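You operate a simulated robot arm through the tools that you are given. There is no shell and no other tool. Be economical: measure what you need, move in short steps, check, and stop when the job is done.

The job below is to be done with a simulated two-armed robot. You get a single attempt, and the scene is never put back.

TASK
Pick up the medium black left-foot shoe with one hand, pass it to the other hand and put it on the long table. Set down upright: medium black left-foot shoe.

It is judged by the outcome, as a careful person would: the job done as asked, and still so three seconds after it is handed in. It fails if anything else is knocked over, pushed out of place, dropped, spilled or broken.

THE ROBOT
Two 6-joint arms with two-finger grippers on one trunk, on a base that drives. Base frame: it is fixed to the floor where the robot stands at the start and does not move with it; the origin is under the middle of the robot, x ahead of it, y to its left, z up; the surface under the hand at the start is at about z = 0.94. Lengths are in m, angles in degrees, forces in N, time in s.
The left shoulder is at the start at [0.03, 0.178, 1.063], the right one opposite. With the tool pointing down near the work surface each hand reaches from about 0.34 to 0.84 m from the robot's upright axis, wherever it stands, measured 20 degrees to its own side. Places, roughly: long table [0.8, 0.3, 0.9]. Payload 2.54 kg a hand.
Tool frame (each hand has its own): the origin (TCP) lies between the finger pads and is the grasp point; the fingertips stand 0.03 m ahead of it; z points along the fingers, y is the line along which they close. The gripper opens to 0.116 m. The gripper's body begins 0.095 m behind the TCP.
Orientation is that of the tool frame in the base frame, as [roll, pitch, yaw] about the fixed x, y, z axes, in that order (R = Rz(yaw) Ry(pitch) Rx(roll)). With the fingers straight down and closing along the base's y, the tool's x points along the base's -x, its y along +y and its z along -z.

THE INTERFACE
- The arms move only by the tool drive_tool. It takes "left_steps", "right_steps" or both (then of equal length, played together; a hand with none holds still); each is a list of rows, each a list of 6 numbers: the shift along the tool's x, y, z in m, then the turn, a rotation vector about the tool's x, y, z in degrees. In form: [[dx, dy, dz, rx, ry, rz], ...]. A call has 1 to 20 rows; each row is the pose to reach, as a shift and turn from the pose commanded when the call began, along the tool's axes at that moment. "left_fingers" and "right_fingers" are, for a hand that has rows, the finger opening in m, from 0 to 0.116, set as the call begins (left out, the last holds). Rows are played at 5 a second. More than 0.05 m and 8.6 degrees between two rows, or a gripper value outside its range, and nothing of the call is played. A pose out of reach is approached as far as the arm can. The call stops where the force on the tool passes 40 N (or 10 N more than at its start, if that is more) or the arm is blocked; 0.2 s more then pass. The fingers move at their own pace (about 0.153 m/s each) and stop on an object; they squeeze with about 21 N. The grip force told is the motor's: it shows also when the fingers shut on nothing. Time passes only in rows, and 0.2 s behind the last, so rows that repeat a pose let the fingers close. The reply holds the time, the measured pose of the TCP, the force on the tool along the base axes, the opening and the grip force, in the units named above and with some noise, with the torque about the TCP (base axes, N m) and any sound that the robot's microphone picked up.
- Cameras (640 x 400 px; columns grow to the right, rows downward): "scene" is now at [0.0374, 0.0194, 1.7757]; the picture's right is [0.28, -0.96, 0.00], its down [-0.80, -0.23, -0.56] and it looks along [0.54, 0.16, -0.83] (base axes); focal length 260 px, centre (320, 200). "left" rides on the left gripper at [0.069, 0.015, -0.122] in its tool frame; the picture's right is [-0.21, 0.98, 0.00], its down [-0.83, -0.18, -0.53] and it looks along [-0.52, -0.11, 0.85] (tool axes); focal length 251 px, centre (320, 200). "right" rides on the right gripper at [0.069, -0.015, -0.122] in its tool frame; the picture's right is [0.21, 0.98, 0.00], its down [-0.83, 0.18, -0.53] and it looks along [-0.52, 0.11, 0.85] (tool axes); focal length 251 px, centre (320, 200). There is no depth. A picture from a camera that has moved, and an enlarged one, comes with that camera's place and axes in the base frame and with its lens.
- camera(camera): a new picture of that camera. No time passes.
- slide_trunk(by): slides the trunk up (or, below 0, down) by that many m; the arms and the scene camera ride with it, the base frame stays. It gives what a move gives, with no picture.
- base_move(legs): drives the robot by 1 to 6 legs, each [ahead, left, turn to the left] in m, m and degrees, along the robot's own axes; the way and the turn of a leg run together, so that a leg with both is an arc; at most 1.5 m and 180 degrees a leg. The arms and the cameras ride along, it lands a little off, and it stops where it bumps. It gives what a move gives.
- turn_head(pan, tilt): turns the head with the scene camera to pan (to the left, within 143 degrees either way) and tilt (down, from -29 to 69), counted from straight ahead of the robot. It gives what a move gives.
- enlarge(camera, box): a new picture of the part [left, top, right, bottom] of that camera's present view, enlarged. No time passes.
- close_job(): hands the job in; it is judged then, once.

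Work in short steps. Places have to be worked out from the pictures, the camera data and where the tool is seen: move nearer, look again, correct. Check each grasp and each placing, and mend what went wrong. You have 120 turns and 92 pictures in all, those below and enlarged ones among them. Open the grippers and draw the arms clear of the work before you hand the job in, unless the task says otherwise; then end with one line.

The tools are called after "Request:" as name(argument=value, ...) on one line, values as JSON. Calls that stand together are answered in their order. drive_tool: Moves the arms, as the interface text tells. Its arguments: {"type":"object","properties":{"left_steps":{"type":"array","items":{"type":"array","items":{"type":"number"}}},"left_fingers":{"type":"number"},"right_steps":{"type":"array","items":{"type":"array","items":{"type":"number"}}},"right_fingers":{"type":"number"}},"required":[]} The other tools are called the same way: slide_trunk (by) slides the trunk up or down; base_move (legs) drives the base; turn_head (pan, tilt) turns the head that bears the scene camera; camera (camera) takes a picture; enlarge (camera, box) takes an enlarged picture of a part of a camera's view; close_job () hands the job in.

At the start:

```text
clock: 0.0
left_eef_pos: [0.4138, 0.4495, 1.2493]
left_tcp_rot: [179.9, 0.0, -180.0]
left_force: [-0.1, -0.8, -0.1]
left_ft_torque: [0.02, 0.0, 0.03]
left_finger_gap: 0.1162
left_grip_force: 0.0
right_eef_pos: [0.5204, -0.013, 1.1578]
right_tcp_rot: [179.9, 0.0, -180.0]
right_force: [1.3, 0.3, -0.1]
right_ft_torque: [-0.01, 0.01, -0.02]
right_finger_gap: 0.1162
right_grip_force: 0.0
trunk travel left (down, up): [-0.275, 0.265]
robot x, y, heading: [0.0026, -0.0013, -0.2]
head pan, tilt: [16.2, 56.1]
```

scene: 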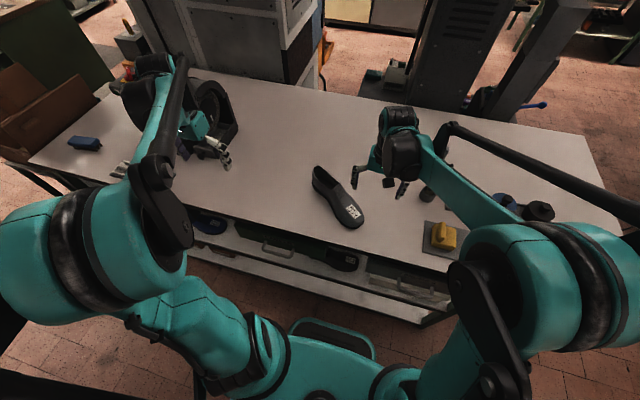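
right: 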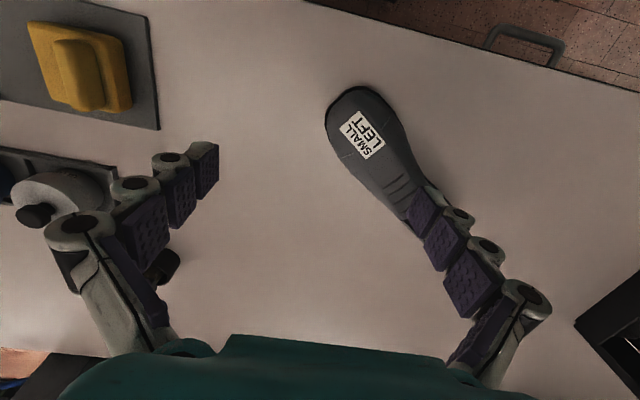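
left: 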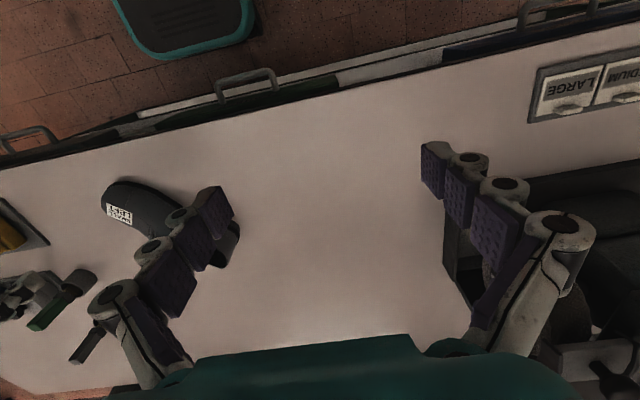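

The shoe on the table is labelled SMALL LEFT, so it is not the target. There seem to be shoes on the shelf below the table top, so I enlarge that area.

Request:
enlarge(camera="scene", box=[160, 180, 480, 340])

Request:
enlarge(camera="left", box=[400, 0, 640, 150])

```text
2.00 times, centred on (320, 260) of scene
camera zoom: at [0.0374, 0.0194, 1.7757], right [0.28, -0.96, 0.0], down [-0.8, -0.23, -0.56], along [0.54, 0.16, -0.83], focal length 520 px, centre (320, 80)
```

zoom: 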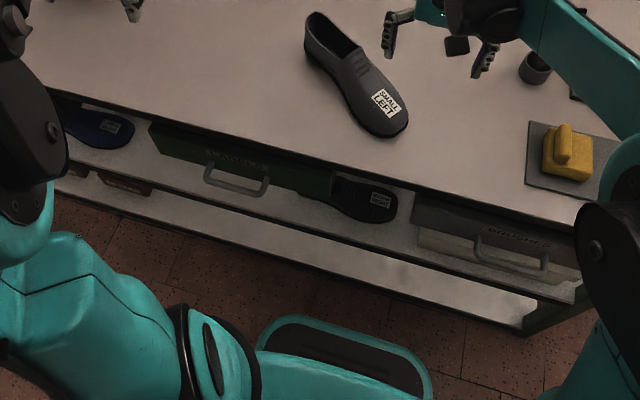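

```text
2.67 times, centred on (520, 75) of left
camera zoom: at [0.344, 0.4664, 1.3736], right [0.21, 0.98, 0.0], down [0.83, -0.18, 0.53], along [0.52, -0.11, -0.85], focal length 670 px, centre (-213, 533)
```

zoom: 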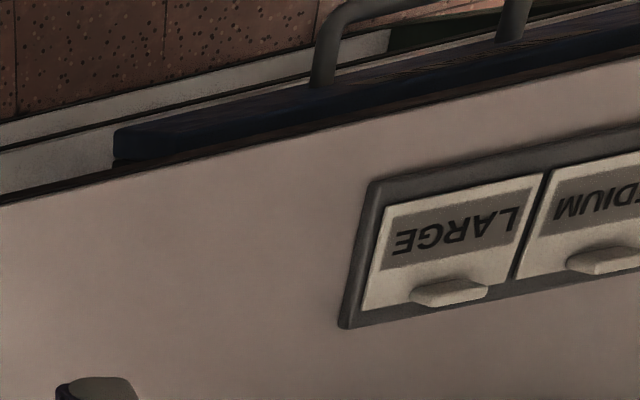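

The shelf holds a blue and a black shoe next to drawers; I read their labels and look over the rest of the scene.

Request:
enlarge(camera="scene", box=[310, 250, 400, 306])

Request:
enlarge(camera="scene", box=[180, 205, 260, 255])

Request:
enlarge(camera="scene", box=[60, 60, 260, 185])

Request:
enlarge(camera="scene", box=[400, 130, 600, 255])

```text
7.11 times, centred on (355, 278) of scene
camera zoom: at [0.0374, 0.0194, 1.7757], right [0.28, -0.96, 0.0], down [-0.8, -0.23, -0.56], along [0.54, 0.16, -0.83], focal length 1848 px, centre (71, -355)
```

zoom: 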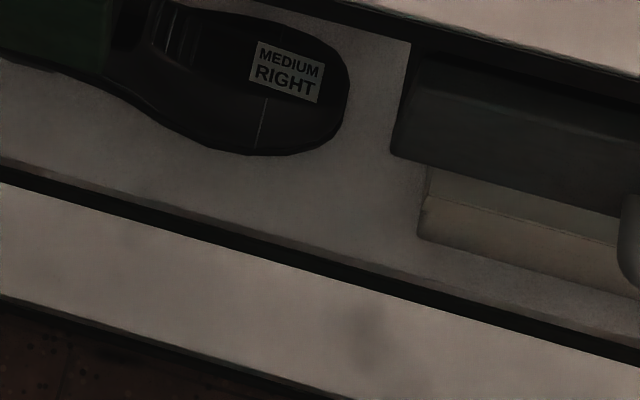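

```text
8.00 times, centred on (220, 230) of scene
camera zoom: at [0.0374, 0.0194, 1.7757], right [0.28, -0.96, 0.0], down [-0.8, -0.23, -0.56], along [0.54, 0.16, -0.83], focal length 2079 px, centre (1120, -40)
```

zoom: 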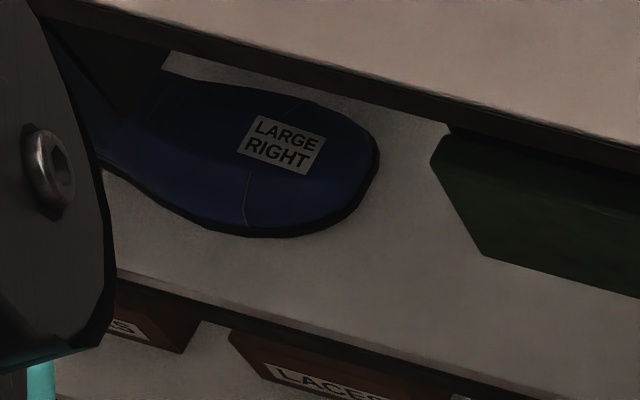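

```text
3.20 times, centred on (160, 122) of scene
camera zoom: at [0.0374, 0.0194, 1.7757], right [0.28, -0.96, 0.0], down [-0.8, -0.23, -0.56], along [0.54, 0.16, -0.83], focal length 832 px, centre (832, 448)
```

zoom: 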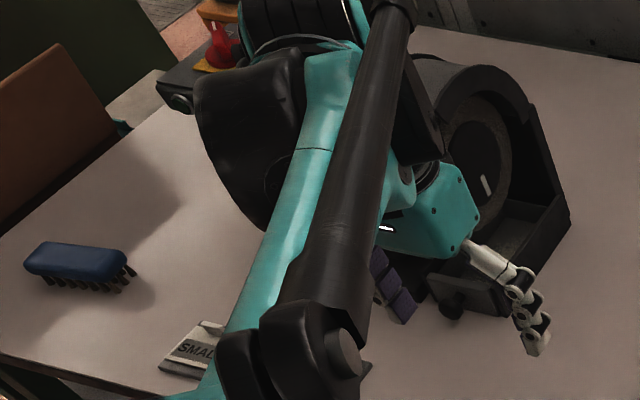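

```text
3.20 times, centred on (500, 192) of scene
camera zoom: at [0.0374, 0.0194, 1.7757], right [0.28, -0.96, 0.0], down [-0.8, -0.23, -0.56], along [0.54, 0.16, -0.83], focal length 832 px, centre (-256, 224)
```

zoom: 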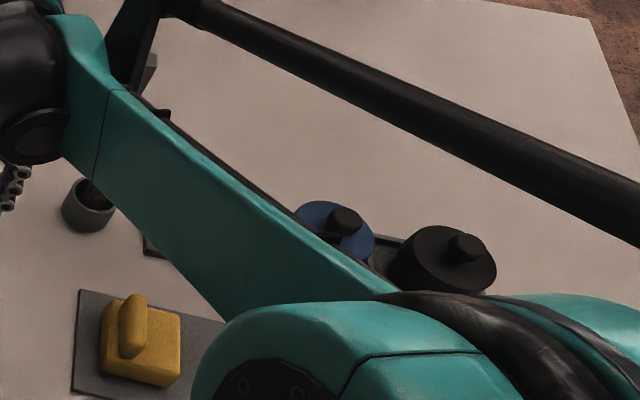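

Neither shelf shoe is the medium left one. I look around with the head, beginning with the left and right.

Request:
turn_head(pan=75, tilt=40)

Request:
camera(camera="scene")

Request:
turn_head(pan=-70, tilt=40)

Request:
camera(camera="scene")

Request:
turn_head(pan=-140, tilt=35)

Request:
camera(camera="scene")

Request:
turn_head(pan=140, tilt=35)

Request:
camera(camera="scene")

```text
clock: 1.3
left_eef_pos: [0.4133, 0.4517, 1.2512]
left_tcp_rot: [180.0, 0.0, 180.0]
left_force: [0.1, 0.8, -0.3]
left_ft_torque: [0.01, 0.01, 0.01]
left_finger_gap: 0.1159
left_grip_force: 0.2
right_eef_pos: [0.5193, -0.013, 1.1582]
right_tcp_rot: [-180.0, -0.1, -180.0]
right_force: [-0.9, -0.6, -0.5]
right_ft_torque: [-0.04, -0.02, -0.02]
right_finger_gap: 0.116
right_grip_force: 0.0
trunk travel left (down, up): [-0.275, 0.265]
robot x, y, heading: [0.0015, 0.0025, -0.2]
head pan, tilt: [75.0, 40.0]
```

```text
82 pictures are left
camera scene: at [-0.0086, 0.0816, 1.7977], right [0.97, -0.26, 0.0], down [-0.17, -0.62, -0.77], along [0.2, 0.74, -0.64], focal length 260 px, centre (320, 200)
```

scene: 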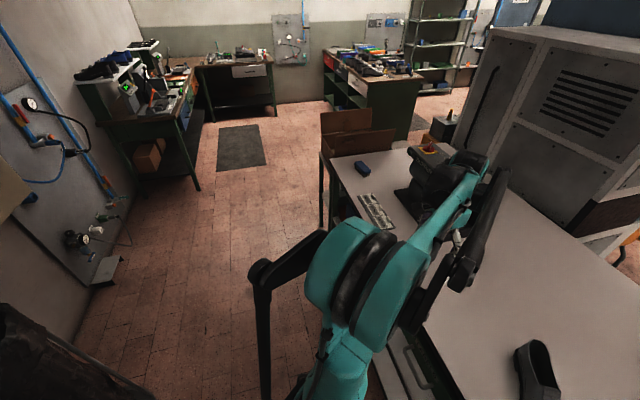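

```text
clock: 3.6
left_eef_pos: [0.4137, 0.4515, 1.2511]
left_tcp_rot: [-179.9, 0.0, 180.0]
left_force: [0.2, -0.5, 0.3]
left_ft_torque: [0.0, 0.0, 0.0]
left_finger_gap: 0.1163
left_grip_force: 0.2
right_eef_pos: [0.5192, -0.0136, 1.1595]
right_tcp_rot: [-180.0, 0.0, 180.0]
right_force: [0.7, 0.6, 0.5]
right_ft_torque: [-0.02, 0.03, 0.01]
right_finger_gap: 0.1161
right_grip_force: 0.1
trunk travel left (down, up): [-0.275, 0.265]
robot x, y, heading: [-0.0004, 0.0012, -0.2]
head pan, tilt: [-70.0, 40.0]
```

```text
81 pictures are left
camera scene: at [-0.0016, -0.0803, 1.7978], right [-0.94, -0.34, 0.0], down [-0.22, 0.6, -0.77], along [0.26, -0.72, -0.64], focal length 260 px, centre (320, 200)
```

scene: 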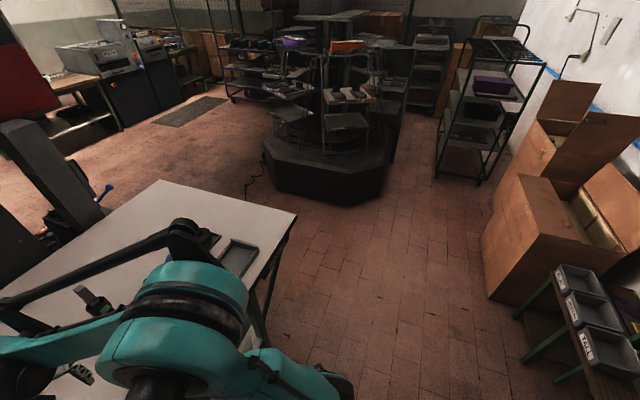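

```text
clock: 5.0
left_eef_pos: [0.414, 0.4501, 1.2515]
left_tcp_rot: [-179.9, 0.0, -179.9]
left_force: [0.1, -0.1, -0.2]
left_ft_torque: [-0.02, -0.01, 0.0]
left_finger_gap: 0.1161
left_grip_force: 0.1
right_eef_pos: [0.5202, -0.0137, 1.1582]
right_tcp_rot: [-179.9, 0.0, 180.0]
right_force: [0.3, 0.2, 0.0]
right_ft_torque: [-0.01, -0.01, 0.01]
right_finger_gap: 0.1159
right_grip_force: 0.0
trunk travel left (down, up): [-0.275, 0.265]
robot x, y, heading: [-0.0036, 0.0019, 0.1]
head pan, tilt: [-140.0, 35.0]
```

```text
80 pictures are left
camera scene: at [-0.0981, -0.0571, 1.8053], right [-0.64, 0.77, 0.0], down [0.44, 0.37, -0.82], along [-0.63, -0.53, -0.57], focal length 260 px, centre (320, 200)
```

scene: 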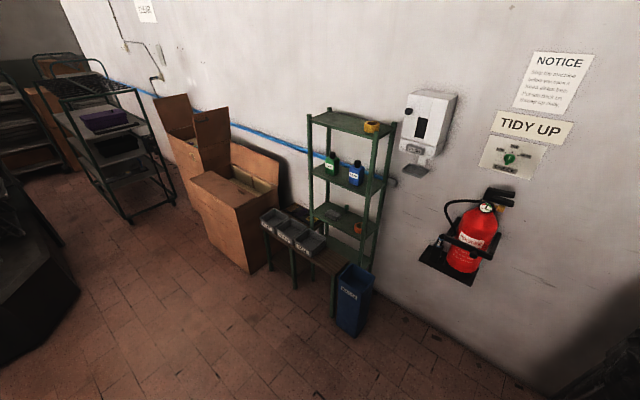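

```text
clock: 8.8
left_eef_pos: [0.4149, 0.4498, 1.2511]
left_tcp_rot: [180.0, 0.0, 180.0]
left_force: [-0.1, -0.6, 0.2]
left_ft_torque: [0.01, 0.02, 0.01]
left_finger_gap: 0.116
left_grip_force: 0.0
right_eef_pos: [0.5195, -0.014, 1.1586]
right_tcp_rot: [180.0, 0.1, -179.9]
right_force: [0.0, 1.0, 0.7]
right_ft_torque: [0.0, 0.01, 0.02]
right_finger_gap: 0.1159
right_grip_force: 0.0
trunk travel left (down, up): [-0.275, 0.265]
robot x, y, heading: [-0.0032, 0.0014, -0.3]
head pan, tilt: [140.0, 35.0]
```

```text
79 pictures are left
camera scene: at [-0.0982, 0.0562, 1.8053], right [0.64, 0.77, 0.0], down [0.44, -0.37, -0.82], along [-0.63, 0.53, -0.57], focal length 260 px, centre (320, 200)
```

scene: 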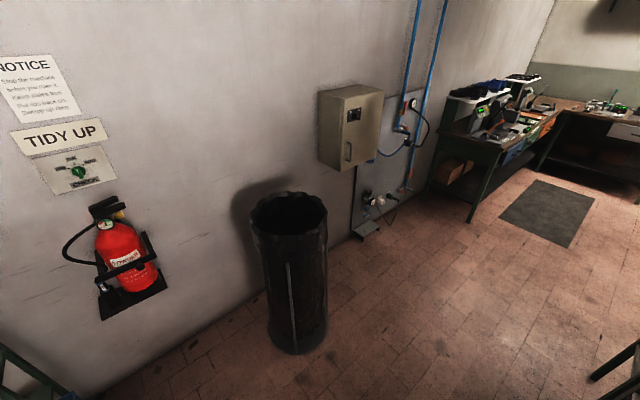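

No shoe elsewhere at a glance; the most likely place is the table's under-shelf. I back off and lower the head view to see the table's front fully.

Request:
base_move(legs=[[-0.45, 0, 0]])

Request:
slide_trunk(by=-0.1)

Request:
turn_head(pan=25, tilt=48)

Request:
camera(camera="scene")

Request:
turn_head(pan=-10, tilt=48)

Request:
camera(camera="scene")

```text
clock: 11.6
left_eef_pos: [-0.0347, 0.4497, 1.2512]
left_tcp_rot: [-180.0, 0.0, 179.9]
left_force: [-0.2, -0.7, -0.4]
left_ft_torque: [0.0, 0.01, 0.01]
left_finger_gap: 0.1157
left_grip_force: 0.0
right_eef_pos: [0.0689, -0.014, 1.1584]
right_tcp_rot: [179.9, -0.1, 180.0]
right_force: [0.3, -0.5, 0.4]
right_ft_torque: [0.01, -0.03, -0.05]
right_finger_gap: 0.1159
right_grip_force: 0.0
trunk travel left (down, up): [-0.275, 0.265]
robot x, y, heading: [-0.4498, -0.001, -0.2]
head pan, tilt: [140.0, 35.0]
```

```text
clock: 12.9
left_eef_pos: [-0.0349, 0.4507, 1.1505]
left_tcp_rot: [-180.0, 0.0, 179.9]
left_force: [0.1, -0.2, 0.5]
left_ft_torque: [-0.03, 0.0, 0.01]
left_finger_gap: 0.1158
left_grip_force: 0.1
right_eef_pos: [0.0678, -0.0149, 1.059]
right_tcp_rot: [180.0, 0.1, 179.9]
right_force: [0.5, 0.3, 0.3]
right_ft_torque: [0.01, -0.01, -0.01]
right_finger_gap: 0.1162
right_grip_force: 0.1
trunk travel left (down, up): [-0.175, 0.365]
robot x, y, heading: [-0.4481, 0.0013, -0.0]
head pan, tilt: [140.0, 35.0]
```

```text
clock: 14.8
left_eef_pos: [-0.0338, 0.4502, 1.1511]
left_tcp_rot: [-179.9, -0.1, 179.9]
left_force: [-0.4, 0.0, 0.2]
left_ft_torque: [-0.04, -0.01, -0.02]
left_finger_gap: 0.1157
left_grip_force: 0.0
right_eef_pos: [0.0703, -0.0139, 1.0599]
right_tcp_rot: [-179.9, 0.0, 179.8]
right_force: [0.4, 0.0, -0.4]
right_ft_torque: [-0.01, -0.01, 0.01]
right_finger_gap: 0.1162
right_grip_force: 0.1
trunk travel left (down, up): [-0.175, 0.365]
robot x, y, heading: [-0.4474, -0.0008, -0.2]
head pan, tilt: [25.0, 48.0]
```

```text
78 pictures are left
camera scene: at [-0.4086, 0.0333, 1.6863], right [0.42, -0.91, 0.0], down [-0.67, -0.31, -0.67], along [0.61, 0.28, -0.74], focal length 260 px, centre (320, 200)
```

scene: 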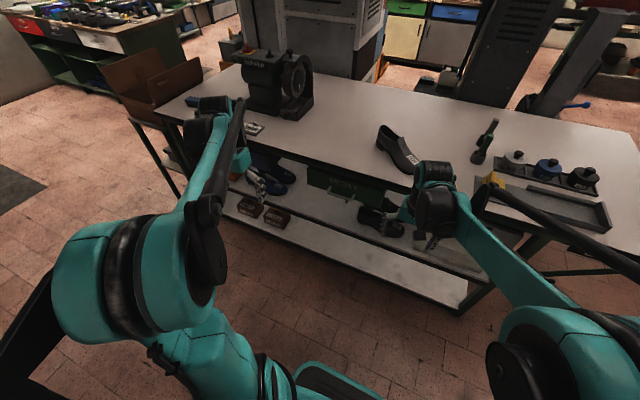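

```text
clock: 15.8
left_eef_pos: [-0.0332, 0.4503, 1.1514]
left_tcp_rot: [179.9, 0.0, 179.9]
left_force: [0.6, -1.3, -0.3]
left_ft_torque: [0.01, -0.01, 0.0]
left_finger_gap: 0.1161
left_grip_force: 0.1
right_eef_pos: [0.0709, -0.0128, 1.0579]
right_tcp_rot: [180.0, 0.0, 179.9]
right_force: [0.1, 0.2, -0.2]
right_ft_torque: [0.0, -0.02, 0.02]
right_finger_gap: 0.1161
right_grip_force: 0.1
trunk travel left (down, up): [-0.175, 0.365]
robot x, y, heading: [-0.4493, 0.0017, 0.1]
head pan, tilt: [-10.0, 48.0]
```

```text
77 pictures are left
camera scene: at [-0.4025, -0.0136, 1.6863], right [-0.18, -0.98, 0.0], down [-0.73, 0.13, -0.67], along [0.66, -0.12, -0.74], focal length 260 px, centre (320, 200)
```

scene: 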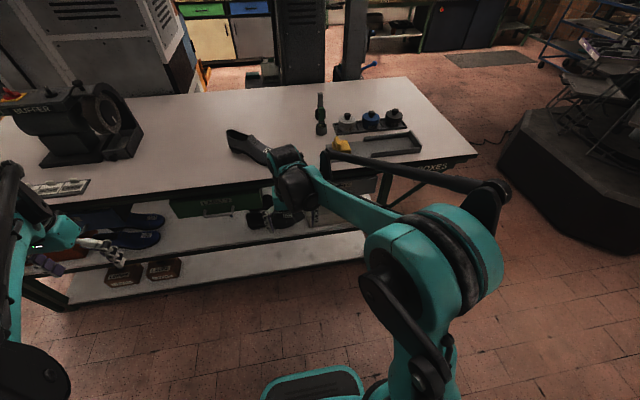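

Under the table I see two blue shoes on the left, and dark ones near the middle. I enlarge both.

Request:
enlarge(camera="scene", box=[200, 180, 360, 280])

Request:
enlarge(camera="scene", box=[20, 180, 180, 280])

```text
4.00 times, centred on (280, 230) of scene
camera zoom: at [-0.4025, -0.0136, 1.6863], right [-0.18, -0.98, 0.0], down [-0.73, 0.13, -0.67], along [0.66, -0.12, -0.74], focal length 1040 px, centre (480, 80)
```

zoom: 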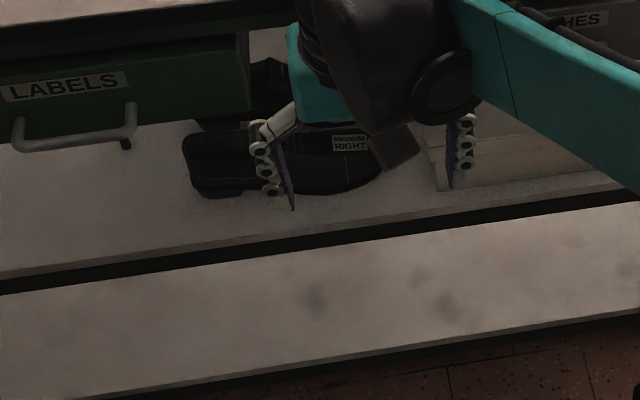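

```text
4.00 times, centred on (100, 230) of scene
camera zoom: at [-0.4025, -0.0136, 1.6863], right [-0.18, -0.98, 0.0], down [-0.73, 0.13, -0.67], along [0.66, -0.12, -0.74], focal length 1040 px, centre (1200, 80)
```

zoom: 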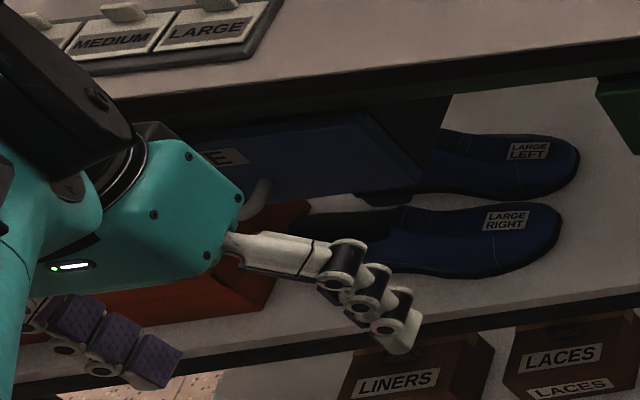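

A second black shoe is tucked behind the MEDIUM RIGHT one. I shift the right hand aside, lower the trunk and look again.

Request:
drive_tool(right_steps=[[0, -0.05, 0, 0, 0, 0], [0, -0.1, 0, 0, 0, 0], [0, -0.15, 0, 0, 0, 0], [0, -0.2, 0, 0, 0, 0], [0, -0.25, 0, 0, 0, 0]])

Request:
slide_trunk(by=-0.17)

Request:
turn_head(pan=10, tilt=40)

Request:
camera(camera="scene")

```text
clock: 17.0
left_eef_pos: [-0.0345, 0.4486, 1.1523]
left_tcp_rot: [179.9, 0.0, -180.0]
left_force: [0.1, 0.6, -0.1]
left_ft_torque: [0.03, 0.0, 0.01]
left_finger_gap: 0.1157
left_grip_force: 0.0
right_eef_pos: [0.0692, -0.2671, 1.0606]
right_tcp_rot: [179.9, -0.1, 179.9]
right_force: [-0.2, -0.2, 0.4]
right_ft_torque: [0.03, 0.0, -0.03]
right_finger_gap: 0.1158
right_grip_force: 0.1
trunk travel left (down, up): [-0.175, 0.365]
robot x, y, heading: [-0.4508, 0.0016, -0.1]
head pan, tilt: [-10.0, 48.0]
```

```text
clock: 19.0
left_eef_pos: [-0.0342, 0.4504, 0.9795]
left_tcp_rot: [-180.0, 0.0, 179.8]
left_force: [-0.8, 0.2, -0.4]
left_ft_torque: [0.0, 0.01, -0.01]
left_finger_gap: 0.116
left_grip_force: 0.1
right_eef_pos: [0.0685, -0.2648, 0.8913]
right_tcp_rot: [-180.0, 0.0, 180.0]
right_force: [-0.1, 0.5, 0.0]
right_ft_torque: [0.0, 0.04, -0.03]
right_finger_gap: 0.1162
right_grip_force: 0.1
trunk travel left (down, up): [-0.005, 0.535]
robot x, y, heading: [-0.4463, 0.0012, -0.0]
head pan, tilt: [-10.0, 48.0]
```

```text
clock: 19.8
left_eef_pos: [-0.0337, 0.4507, 0.9818]
left_tcp_rot: [-179.9, 0.0, 179.9]
left_force: [0.7, -0.6, 0.4]
left_ft_torque: [0.0, 0.02, -0.01]
left_finger_gap: 0.116
left_grip_force: 0.0
right_eef_pos: [0.0698, -0.2663, 0.8909]
right_tcp_rot: [180.0, 0.0, 179.9]
right_force: [0.2, 0.3, 0.3]
right_ft_torque: [-0.01, 0.04, 0.02]
right_finger_gap: 0.116
right_grip_force: 0.1
trunk travel left (down, up): [-0.005, 0.535]
robot x, y, heading: [-0.4481, 0.001, -0.1]
head pan, tilt: [10.0, 40.0]
```

```text
74 pictures are left
camera scene: at [-0.3963, 0.0146, 1.5277], right [0.17, -0.99, 0.0], down [-0.63, -0.11, -0.77], along [0.75, 0.13, -0.64], focal length 260 px, centre (320, 200)
```

scene: 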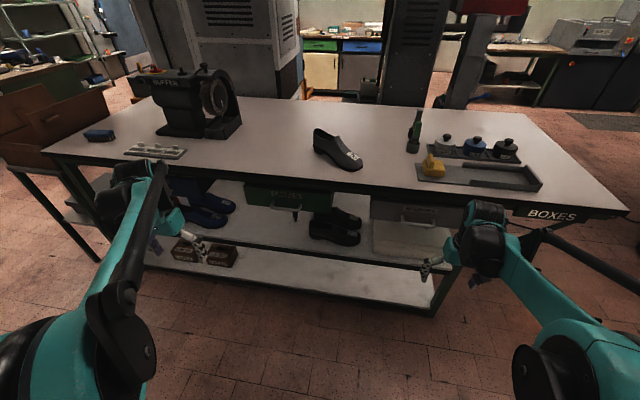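

Request:
enlarge(camera="scene", box=[250, 185, 410, 285])

Request:
enlarge(camera="scene", box=[300, 200, 372, 245])

```text
4.00 times, centred on (330, 235) of scene
camera zoom: at [-0.3963, 0.0146, 1.5277], right [0.17, -0.99, 0.0], down [-0.63, -0.11, -0.77], along [0.75, 0.13, -0.64], focal length 1040 px, centre (280, 60)
```

zoom: 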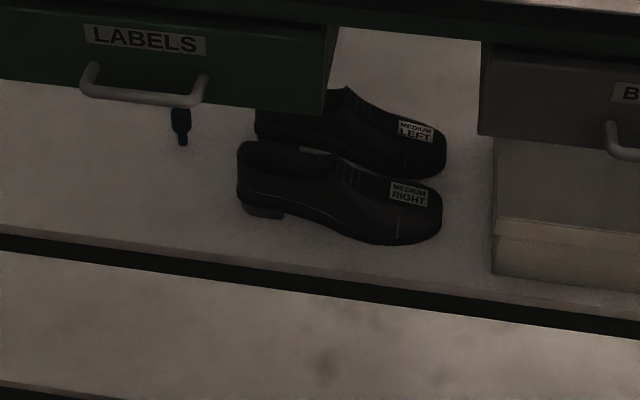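

```text
8.89 times, centred on (336, 222) of scene
camera zoom: at [-0.3963, 0.0146, 1.5277], right [0.17, -0.99, 0.0], down [-0.63, -0.11, -0.77], along [0.75, 0.13, -0.64], focal length 2310 px, centre (178, 0)
```

zoom: 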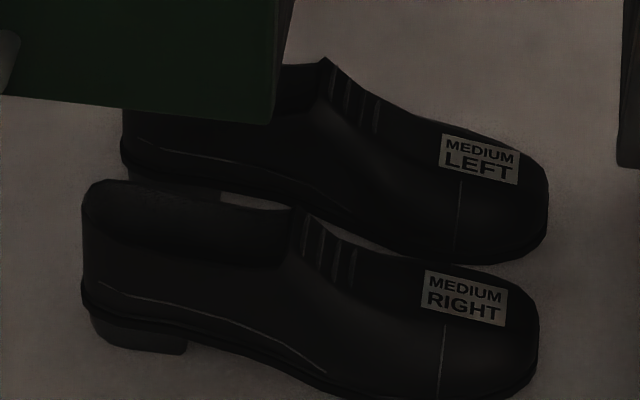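

The target (MEDIUM LEFT, black) lies on the under-shelf behind MEDIUM RIGHT: shelf z≈0.455, target about x 0.62–0.72, y −0.045…0.235, drawers' undersides at z≈0.755. I plan a horizontal grasp of the heel from the left; first I raise the right hand and reorient the left tool to point toward −y with its camera on top.

Request:
drive_tool(right_steps=[[0, 0, -0.02, 0, 0, 0], [0, 0, -0.04, 0, 0, 0], [0, 0, -0.06, 0, 0, 0], [0, 0, -0.08, 0, 0, 0], [0, 0, -0.1, 0, 0, 0], [0, 0, -0.12, 0, 0, 0], [0, 0, -0.14, 0, 0, 0], [0, 0, -0.16, 0, 0, 0], [0, 0, -0.18, 0, 0, 0], [0, 0, -0.2, 0, 0, 0], [0, 0, -0.22, 0, 0, 0], [0, 0, -0.24, 0, 0, 0], [0, 0, -0.26, 0, 0, 0], [0, 0, -0.28, 0, 0, 0], [0, 0, -0.3, 0, 0, 0]], left_steps=[[0, 0, 0, 4.49, 3.45, -5.86], [0, 0, 0, 8.99, 6.89, -11.72], [0, 0, 0, 13.48, 10.34, -17.58], [0, 0, 0, 17.97, 13.79, -23.44], [0, 0, 0, 22.47, 17.23, -29.3], [0, 0, 0, 26.96, 20.68, -35.16], [0, 0, 0, 31.45, 24.13, -41.02], [0, 0, 0, 35.95, 27.57, -46.88], [0, 0, 0, 40.44, 31.02, -52.74], [0, 0, 0, 44.93, 34.47, -58.6], [0, 0, 0, 49.43, 37.91, -64.46], [0, 0, 0, 53.92, 41.36, -70.32], [0, 0, 0, 58.41, 44.81, -76.18], [0, 0, 0, 62.91, 48.25, -82.04], [0, 0, 0, 67.4, 51.7, -87.9]])

Request:
camera(camera="scene")

Request:
camera(camera="left")

```text
clock: 23.0
left_eef_pos: [0.0726, 0.3774, 0.9808]
left_tcp_rot: [-176.4, -73.8, -74.5]
left_force: [-0.3, -0.7, 0.5]
left_ft_torque: [-0.01, -0.05, -0.03]
left_finger_gap: 0.1164
left_grip_force: 0.0
left hand out of reach, approached as far as the arm can: row 6, 7, 8, 9, 10, 11, 12, 13, 14, 15
right_eef_pos: [0.0704, -0.2652, 1.1924]
right_tcp_rot: [-180.0, 0.0, 180.0]
right_force: [0.1, 0.9, -0.4]
right_ft_torque: [-0.03, 0.03, -0.01]
right_finger_gap: 0.116
right_grip_force: 0.0
trunk travel left (down, up): [-0.005, 0.535]
robot x, y, heading: [-0.4475, -0.0005, -0.2]
head pan, tilt: [10.0, 40.0]
```

```text
71 pictures are left
camera scene: at [-0.3962, 0.0157, 1.5277], right [0.17, -0.99, 0.0], down [-0.63, -0.11, -0.77], along [0.75, 0.13, -0.64], focal length 260 px, centre (320, 200)
```

scene: 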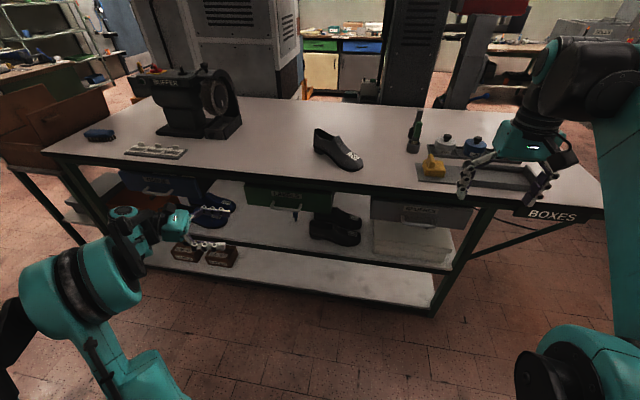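

```text
70 pictures are left
camera left: at [0.023, 0.4657, 1.0814], right [-0.94, -0.26, -0.22], down [-0.06, 0.77, -0.64], along [0.34, -0.59, -0.73], focal length 251 px, centre (320, 200)
```

left: 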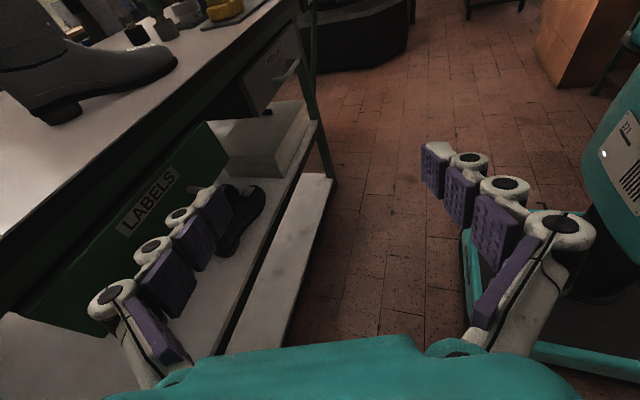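

The orientation is about as wanted. I lower the left hand in front of the shelf to look in under the table.

Request:
drive_tool(left_steps=[[-0.034, -0.0079, 0.019, 0, 0, 0], [-0.069, -0.0157, 0.038, 0, 0, 0], [-0.103, -0.0236, 0.057, 0, 0, 0], [-0.137, -0.0314, 0.076, 0, 0, 0], [-0.172, -0.0393, 0.095, 0, 0, 0], [-0.206, -0.0471, 0.113, 0, 0, 0], [-0.24, -0.055, 0.132, 0, 0, 0], [-0.274, -0.0628, 0.151, 0, 0, 0], [-0.309, -0.0707, 0.17, 0, 0, 0], [-0.343, -0.0785, 0.189, 0, 0, 0]])

Request:
camera(camera="left")

Request:
enlarge(camera="scene", box=[230, 180, 326, 240])

```text
clock: 25.2
left_eef_pos: [0.1564, 0.3033, 0.6389]
left_tcp_rot: [-176.0, -73.7, -74.9]
left_force: [-0.2, 0.4, 0.7]
left_ft_torque: [0.02, -0.01, 0.02]
left_finger_gap: 0.1159
left_grip_force: 0.1
left hand out of reach, approached as far as the arm can: row 9, 10
right_eef_pos: [0.0706, -0.2664, 1.192]
right_tcp_rot: [-179.9, 0.1, 179.9]
right_force: [0.0, 0.5, 0.6]
right_ft_torque: [0.03, 0.04, 0.01]
right_finger_gap: 0.1157
right_grip_force: 0.0
trunk travel left (down, up): [-0.005, 0.535]
robot x, y, heading: [-0.446, 0.0016, -0.1]
head pan, tilt: [10.0, 40.0]
```

```text
69 pictures are left
camera left: at [0.1073, 0.3918, 0.7404], right [-0.94, -0.26, -0.23], down [-0.06, 0.77, -0.64], along [0.34, -0.59, -0.74], focal length 251 px, centre (320, 200)
```

left: 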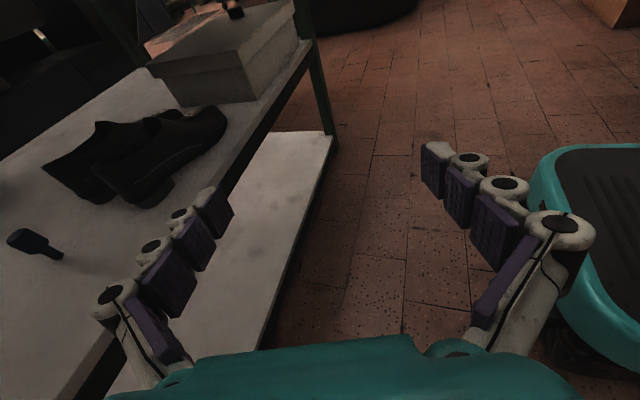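

```text
6.67 times, centred on (278, 210) of scene
camera zoom: at [-0.3961, 0.0145, 1.5278], right [0.17, -0.99, 0.0], down [-0.63, -0.11, -0.77], along [0.75, 0.13, -0.64], focal length 1733 px, centre (600, 133)
```

zoom: 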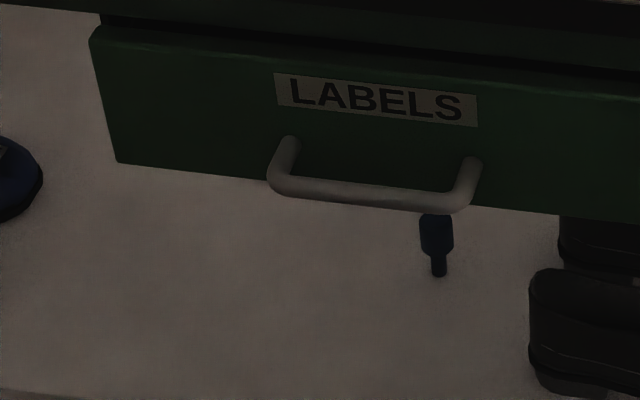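

A small tool lies flat on the shelf left of the shoes. I enlarge the heels.

Request:
enlarge(camera="left", box=[0, 80, 256, 240])

```text
2.50 times, centred on (128, 160) of left
camera zoom: at [0.1073, 0.3918, 0.7404], right [-0.94, -0.26, -0.23], down [-0.06, 0.77, -0.64], along [0.34, -0.59, -0.74], focal length 629 px, centre (800, 300)
```

zoom: 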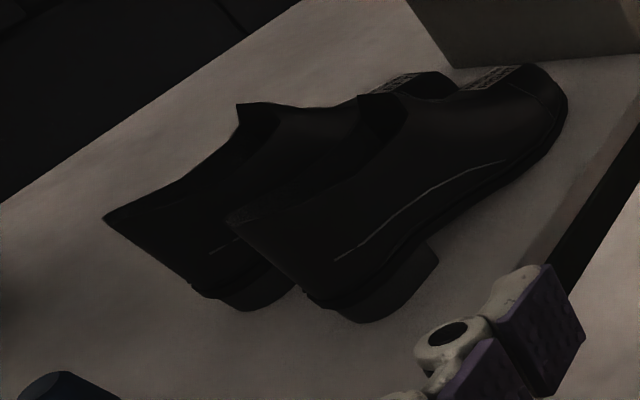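

Heels are about 0.13 apart with a finger-sized gap between; target heel centre near (0.70, 0.19). I extend the left hand and turn it to point straight along −y, at z≈0.56.

Request:
drive_tool(left_steps=[[0.004, -0.007, 0.042, -2.6, 0, 0.7], [0.009, -0.014, 0.084, -5.2, 0, 1.4], [0.013, -0.02, 0.126, -7.8, 0, 2.1], [0.017, -0.027, 0.168, -10.4, 0, 2.8], [0.022, -0.034, 0.21, -13, 0, 3.4], [0.026, -0.041, 0.251, -15.5, 0, 4.1]])

Request:
camera(camera="left")

Request:
camera(camera="scene")

```text
clock: 26.6
left_eef_pos: [0.224, 0.0748, 0.661]
left_tcp_rot: [-177.7, -73.3, -89.4]
left_force: [-0.5, -0.1, -0.7]
left_ft_torque: [0.01, -0.01, -0.04]
left_finger_gap: 0.1158
left_grip_force: 0.0
left hand out of reach, approached as far as the arm can: row 1, 2, 3, 4, 5, 6
right_eef_pos: [0.0719, -0.2664, 1.1921]
right_tcp_rot: [-180.0, 0.1, 179.9]
right_force: [0.1, -0.2, -0.2]
right_ft_torque: [0.05, 0.04, 0.01]
right_finger_gap: 0.1159
right_grip_force: 0.1
trunk travel left (down, up): [-0.005, 0.535]
robot x, y, heading: [-0.4532, 0.0041, 0.0]
head pan, tilt: [10.0, 40.0]
```

```text
66 pictures are left
camera left: at [0.2014, 0.1706, 0.7627], right [-0.98, 0.01, -0.22], down [0.15, 0.76, -0.64], along [0.16, -0.65, -0.74], focal length 251 px, centre (320, 200)
```

left: 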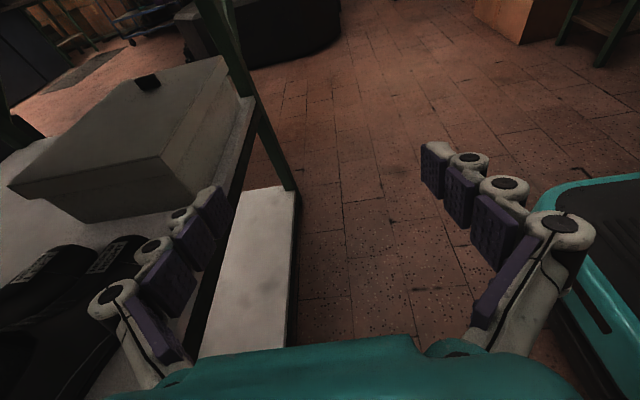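

```text
65 pictures are left
camera scene: at [-0.3962, 0.0142, 1.5277], right [0.17, -0.99, 0.0], down [-0.63, -0.11, -0.77], along [0.75, 0.13, -0.64], focal length 260 px, centre (320, 200)
```

scene: 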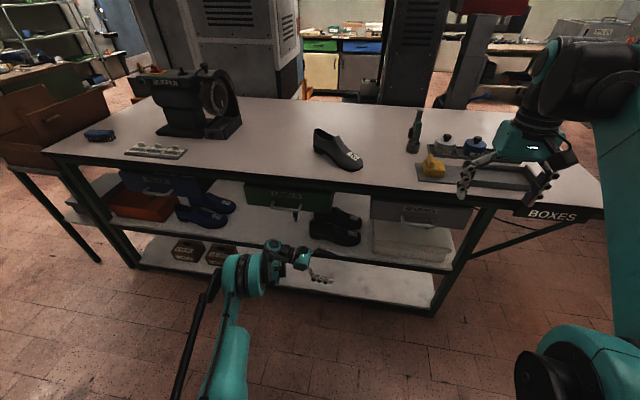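

The arm pushed the hand outward and higher than asked, apparently too folded. I test a further-forward pose, which is what the grasp would need.

Request:
drive_tool(left_steps=[[0.002, -0.033, 0.038, 0, 0, 0], [0.005, -0.066, 0.075, 0, 0, 0], [0.007, -0.1, 0.113, 0, 0, 0], [0.009, -0.133, 0.151, 0, 0, 0]])

Request:
camera(camera="scene")

```text
refused: row 1 steps farther than a row can; nothing moved
```

```text
64 pictures are left
camera scene: at [-0.3962, 0.0142, 1.5277], right [0.17, -0.99, 0.0], down [-0.63, -0.11, -0.77], along [0.75, 0.13, -0.64], focal length 260 px, centre (320, 200)
```

scene: 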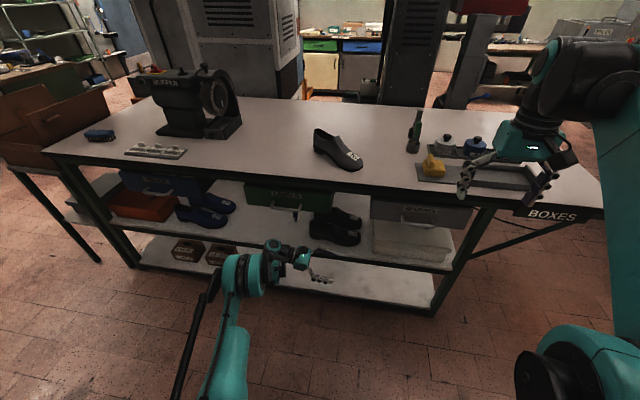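

Request:
drive_tool(left_steps=[[0.002, -0.027, 0.03, 0, 0, 0], [0.004, -0.053, 0.06, 0, 0, 0], [0.005, -0.08, 0.09, 0, 0, 0], [0.007, -0.107, 0.12, 0, 0, 0], [0.009, -0.133, 0.151, 0, 0, 0], [0.009, -0.133, 0.151, 0, 0, 0]])

Request:
camera(camera="scene")

```text
clock: 28.0
left_eef_pos: [0.2855, -0.0544, 0.7038]
left_tcp_rot: [-177.6, -73.2, -89.3]
left_force: [-0.2, 0.1, -1.2]
left_ft_torque: [0.01, -0.03, 0.01]
left_finger_gap: 0.1159
left_grip_force: 0.0
left hand out of reach, approached as far as the arm can: row 1, 2, 3, 4, 5, 6
right_eef_pos: [0.0711, -0.2668, 1.1914]
right_tcp_rot: [-180.0, -0.1, 180.0]
right_force: [0.4, 0.2, 0.1]
right_ft_torque: [0.0, 0.0, 0.0]
right_finger_gap: 0.1161
right_grip_force: 0.0
trunk travel left (down, up): [-0.005, 0.535]
robot x, y, heading: [-0.4497, 0.0002, -0.1]
head pan, tilt: [10.0, 40.0]
```

```text
63 pictures are left
camera scene: at [-0.3962, 0.0145, 1.5277], right [0.17, -0.99, 0.0], down [-0.63, -0.11, -0.77], along [0.75, 0.13, -0.64], focal length 260 px, centre (320, 200)
```

scene: 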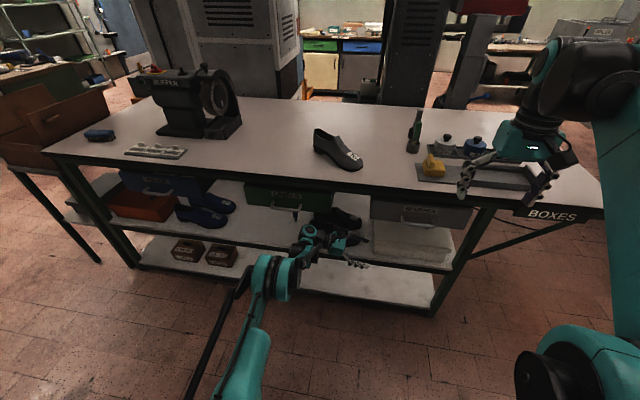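

The sideways pose hits a wrist limit. A better geometry is to stand further left with the robot turned right, so the tool need not bend so far from the forearm. I first turn the hand more forward, relative to the robot.

Request:
drive_tool(left_steps=[[-0.001, 0.03, -0.022, 7.25, 0, -1.94], [-0.001, 0.061, -0.043, 14.5, 0, -3.88], [-0.002, 0.091, -0.065, 21.75, 0, -5.82], [-0.003, 0.121, -0.087, 29, 0, -7.77], [-0.003, 0.152, -0.108, 36.25, 0, -9.71], [-0.004, 0.182, -0.13, 43.5, 0, -11.65], [-0.004, 0.182, -0.13, 43.5, 0, -11.65]])

```text
clock: 29.6
left_eef_pos: [0.182, 0.0585, 0.822]
left_tcp_rot: [-174.3, -74.2, -47.5]
left_force: [0.6, -0.1, 0.4]
left_ft_torque: [0.0, 0.02, -0.01]
left_finger_gap: 0.1158
left_grip_force: 0.1
left hand out of reach, approached as far as the arm can: row 4, 5, 6, 7
right_eef_pos: [0.0717, -0.265, 1.1908]
right_tcp_rot: [180.0, 0.0, 179.8]
right_force: [0.3, -0.8, 0.8]
right_ft_torque: [0.01, 0.03, -0.04]
right_finger_gap: 0.1161
right_grip_force: 0.0
trunk travel left (down, up): [-0.005, 0.535]
robot x, y, heading: [-0.4486, -0.001, -0.1]
head pan, tilt: [10.0, 40.0]
```

The hand came out too high again, so I check the arm posture in the scene view.

Request:
camera(camera="scene")

Request:
turn_head(pan=35, tilt=65)

Request:
camera(camera="scene")

```text
62 pictures are left
camera scene: at [-0.3953, 0.0148, 1.5276], right [0.17, -0.99, 0.0], down [-0.63, -0.11, -0.77], along [0.75, 0.13, -0.64], focal length 260 px, centre (320, 200)
```

scene: 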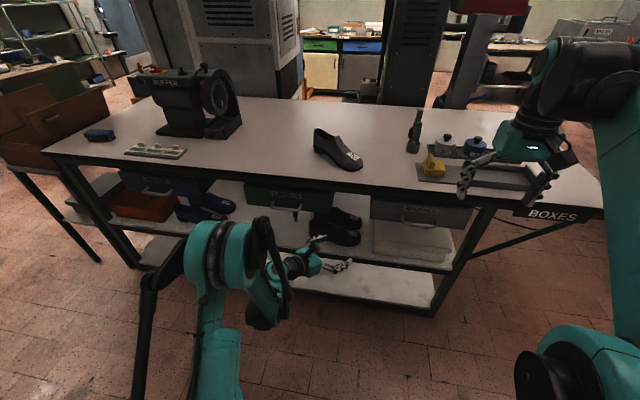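

```text
clock: 30.5
left_eef_pos: [0.1793, 0.0584, 0.8241]
left_tcp_rot: [-174.2, -74.2, -47.7]
left_force: [0.2, 0.6, -0.4]
left_ft_torque: [0.04, -0.01, 0.0]
left_finger_gap: 0.1158
left_grip_force: 0.1
right_eef_pos: [0.071, -0.266, 1.1924]
right_tcp_rot: [-179.9, 0.0, 179.9]
right_force: [-0.2, 0.3, -0.2]
right_ft_torque: [0.01, -0.01, 0.01]
right_finger_gap: 0.116
right_grip_force: 0.0
trunk travel left (down, up): [-0.005, 0.535]
robot x, y, heading: [-0.4474, 0.001, -0.1]
head pan, tilt: [35.0, 65.0]
```

```text
61 pictures are left
camera scene: at [-0.4302, 0.0347, 1.4955], right [0.57, -0.82, 0.0], down [-0.74, -0.52, -0.42], along [0.35, 0.24, -0.91], focal length 260 px, centre (320, 200)
```

scene: 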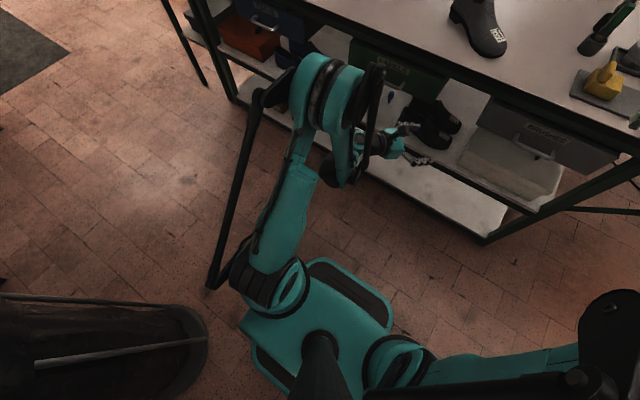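

The elbow sits forward-left and folded. I test a forward, ~50° down-pitched tool with the camera still on top.

Request:
drive_tool(left_steps=[[0.011, -0.005, 0.008, 5.63, -4.73, -3.59], [0.022, -0.011, 0.017, 11.26, -9.46, -7.17], [0.033, -0.016, 0.025, 16.9, -14.2, -10.76], [0.045, -0.021, 0.034, 22.5, -18.9, -14.34], [0.056, -0.026, 0.042, 28.1, -23.6, -17.9], [0.067, -0.032, 0.051, 33.8, -28.4, -21.5], [0.078, -0.037, 0.059, 39.4, -33.1, -25.1], [0.078, -0.037, 0.059, 39.4, -33.1, -25.1]])

Request:
camera(camera="scene")

```text
clock: 32.3
left_eef_pos: [0.2529, 0.0998, 0.8713]
left_tcp_rot: [177.6, -48.4, -8.1]
left_force: [-0.9, 0.3, 0.1]
left_ft_torque: [0.01, -0.01, 0.04]
left_finger_gap: 0.116
left_grip_force: 0.1
left hand out of reach, approached as far as the arm can: row 5, 6, 7, 8
right_eef_pos: [0.0704, -0.2659, 1.1913]
right_tcp_rot: [180.0, 0.0, 179.9]
right_force: [0.7, -0.7, 0.2]
right_ft_torque: [0.02, 0.02, 0.0]
right_finger_gap: 0.1156
right_grip_force: 0.0
trunk travel left (down, up): [-0.005, 0.535]
robot x, y, heading: [-0.4496, 0.0004, -0.0]
head pan, tilt: [35.0, 65.0]
```

```text
60 pictures are left
camera scene: at [-0.4302, 0.0348, 1.4954], right [0.57, -0.82, 0.0], down [-0.74, -0.52, -0.42], along [0.35, 0.24, -0.91], focal length 260 px, centre (320, 200)
```

scene: 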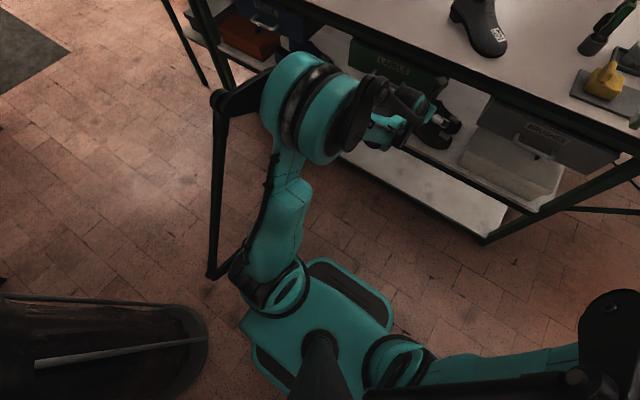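

Camera-up seems the wrong wrist branch. I roll the tool by 180° to the natural camera-below orientation and see what reach that gives.

Request:
drive_tool(left_steps=[[0, 0, 0, 0, 0, 8.5], [0, 0, 0, 0, 0, 17], [0, 0, 0, 0, 0, 25.5], [0, 0, 0, 0, 0, 34], [0, 0, 0, 0, 0, 42.5], [0, 0, 0, 0, 0, 51], [0, 0, 0, 0, 0, 59.5], [0, 0, 0, 0, 0, 68], [0, 0, 0, 0, 0, 76.5], [0, 0, 0, 0, 0, 85], [0, 0, 0, 0, 0, 93.5], [0, 0, 0, 0, 0, 102], [0, 0, 0, 0, 0, 110.5], [0, 0, 0, 0, 0, 119], [0, 0, 0, 0, 0, 127.5], [0, 0, 0, 0, 0, 136], [0, 0, 0, 0, 0, 144.5], [0, 0, 0, 0, 0, 153], [0, 0, 0, 0, 0, 161.5], [0, 0, 0, 0, 0, 170]])

Request:
drive_tool(left_steps=[[0, 0, 0, 0, 0, 5], [0, 0, 0, 0, 0, 10], [0, 0, 0, 0, 0, 10]])

Request:
camera(camera="scene")

```text
clock: 36.5
left_eef_pos: [0.2519, 0.0993, 0.8671]
left_tcp_rot: [-166.7, 47.1, -173.6]
left_force: [-0.6, -0.5, -0.2]
left_ft_torque: [0.02, 0.0, 0.0]
left_finger_gap: 0.1161
left_grip_force: 0.0
right_eef_pos: [0.0716, -0.266, 1.1918]
right_tcp_rot: [-179.9, 0.0, 179.9]
right_force: [0.1, 0.0, 0.9]
right_ft_torque: [0.0, 0.03, 0.0]
right_finger_gap: 0.116
right_grip_force: 0.0
trunk travel left (down, up): [-0.005, 0.535]
robot x, y, heading: [-0.4503, 0.0011, -0.2]
head pan, tilt: [35.0, 65.0]
```

```text
clock: 37.3
left_eef_pos: [0.2528, 0.0999, 0.8673]
left_tcp_rot: [-177.5, 48.6, 171.8]
left_force: [-0.3, -0.3, 0.4]
left_ft_torque: [0.02, -0.02, 0.0]
left_finger_gap: 0.1155
left_grip_force: 0.1
right_eef_pos: [0.071, -0.2656, 1.1919]
right_tcp_rot: [180.0, -0.1, 179.9]
right_force: [-0.6, 0.4, -0.3]
right_ft_torque: [-0.02, 0.02, -0.03]
right_finger_gap: 0.116
right_grip_force: 0.1
trunk travel left (down, up): [-0.005, 0.535]
robot x, y, heading: [-0.4448, -0.0023, -0.2]
head pan, tilt: [35.0, 65.0]
```

```text
59 pictures are left
camera scene: at [-0.4302, 0.0347, 1.4954], right [0.57, -0.82, 0.0], down [-0.74, -0.52, -0.42], along [0.35, 0.24, -0.91], focal length 260 px, centre (320, 200)
```

scene: 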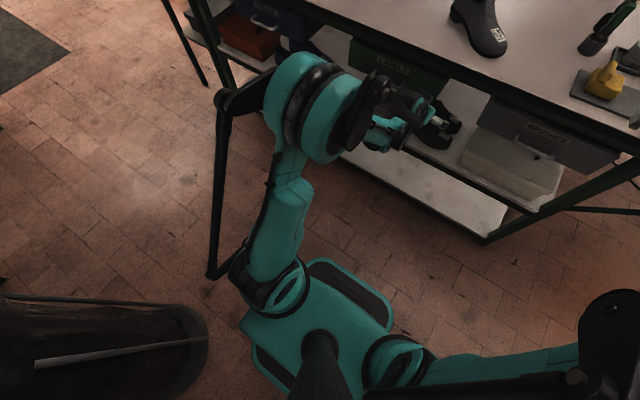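

That shows shifts count from the pose actually reached, so my earlier targets were mis-summed rather than truly unreachable. I retry lowering from here.

Request:
drive_tool(left_steps=[[0.031, 0, 0.0275, 0, 0, 0], [0.062, 0, 0.055, 0, 0, 0], [0.094, 0, 0.0825, 0, 0, 0], [0.125, 0, 0.11, 0, 0, 0], [0.156, 0, 0.1375, 0, 0, 0], [0.1875, 0, 0.165, 0, 0, 0]])

Request:
camera(camera="scene")

```text
clock: 38.7
left_eef_pos: [0.2589, 0.0937, 0.6172]
left_tcp_rot: [-177.4, 48.5, 172.0]
left_force: [-0.1, 0.7, 0.1]
left_ft_torque: [0.03, -0.02, 0.02]
left_finger_gap: 0.1157
left_grip_force: 0.1
left hand out of reach, approached as far as the arm can: row 6
right_eef_pos: [0.0727, -0.2668, 1.191]
right_tcp_rot: [180.0, 0.0, 179.9]
right_force: [-0.3, -0.3, -1.0]
right_ft_torque: [-0.05, -0.02, 0.0]
right_finger_gap: 0.1157
right_grip_force: 0.0
trunk travel left (down, up): [-0.005, 0.535]
robot x, y, heading: [-0.4521, -0.0011, 0.1]
head pan, tilt: [35.0, 65.0]
```

```text
58 pictures are left
camera scene: at [-0.4294, 0.0346, 1.4954], right [0.57, -0.82, 0.0], down [-0.74, -0.52, -0.42], along [0.35, 0.24, -0.91], focal length 260 px, centre (320, 200)
```

scene: 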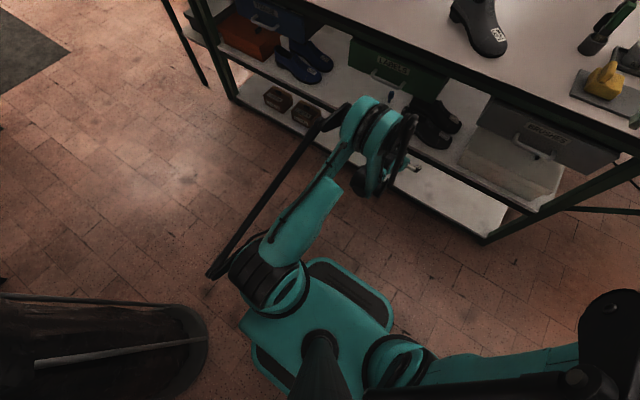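

Lowering works. Now I turn the robot right by 35° and move to the left, staying clear of the table, so the arm can enter between the drawers and reach the heel from the left.

Request:
base_move(legs=[[0, 0, -35], [-0.307, 0.701, 0]])

Request:
turn_head(pan=10, tilt=50)

Request:
camera(camera="scene")

```text
clock: 44.6
left_eef_pos: [0.358, 0.4313, 0.6185]
left_tcp_rot: [-177.4, 48.5, 136.4]
left_force: [0.9, -0.1, -0.9]
left_ft_torque: [0.04, 0.01, -0.01]
left_finger_gap: 0.1161
left_grip_force: 0.1
right_eef_pos: [-0.0036, 0.2477, 1.1925]
right_tcp_rot: [180.0, 0.0, 144.2]
right_force: [-0.7, 0.9, -0.2]
right_ft_torque: [0.0, 0.01, -0.01]
right_finger_gap: 0.1161
right_grip_force: 0.0
trunk travel left (down, up): [-0.005, 0.535]
robot x, y, heading: [-0.2699, 0.7677, -35.9]
head pan, tilt: [35.0, 65.0]
```

```text
clock: 45.5
left_eef_pos: [0.3583, 0.4308, 0.617]
left_tcp_rot: [-177.4, 48.6, 136.4]
left_force: [-0.9, 0.0, 0.0]
left_ft_torque: [-0.02, -0.01, 0.01]
left_finger_gap: 0.116
left_grip_force: 0.0
right_eef_pos: [-0.0023, 0.2479, 1.1907]
right_tcp_rot: [-180.0, 0.0, 144.3]
right_force: [-0.5, -0.5, 0.4]
right_ft_torque: [0.01, -0.04, -0.02]
right_finger_gap: 0.1159
right_grip_force: 0.1
trunk travel left (down, up): [-0.005, 0.535]
robot x, y, heading: [-0.27, 0.7648, -35.6]
head pan, tilt: [10.0, 50.0]
```

```text
57 pictures are left
camera scene: at [-0.2263, 0.7513, 1.5135], right [-0.43, -0.9, 0.0], down [-0.69, 0.33, -0.64], along [0.58, -0.28, -0.77], focal length 260 px, centre (320, 200)
```

scene: 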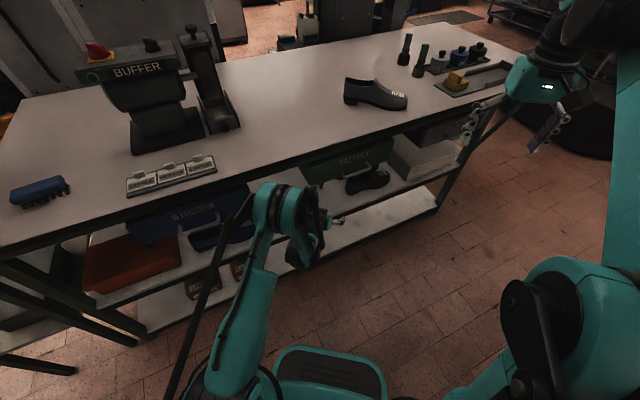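

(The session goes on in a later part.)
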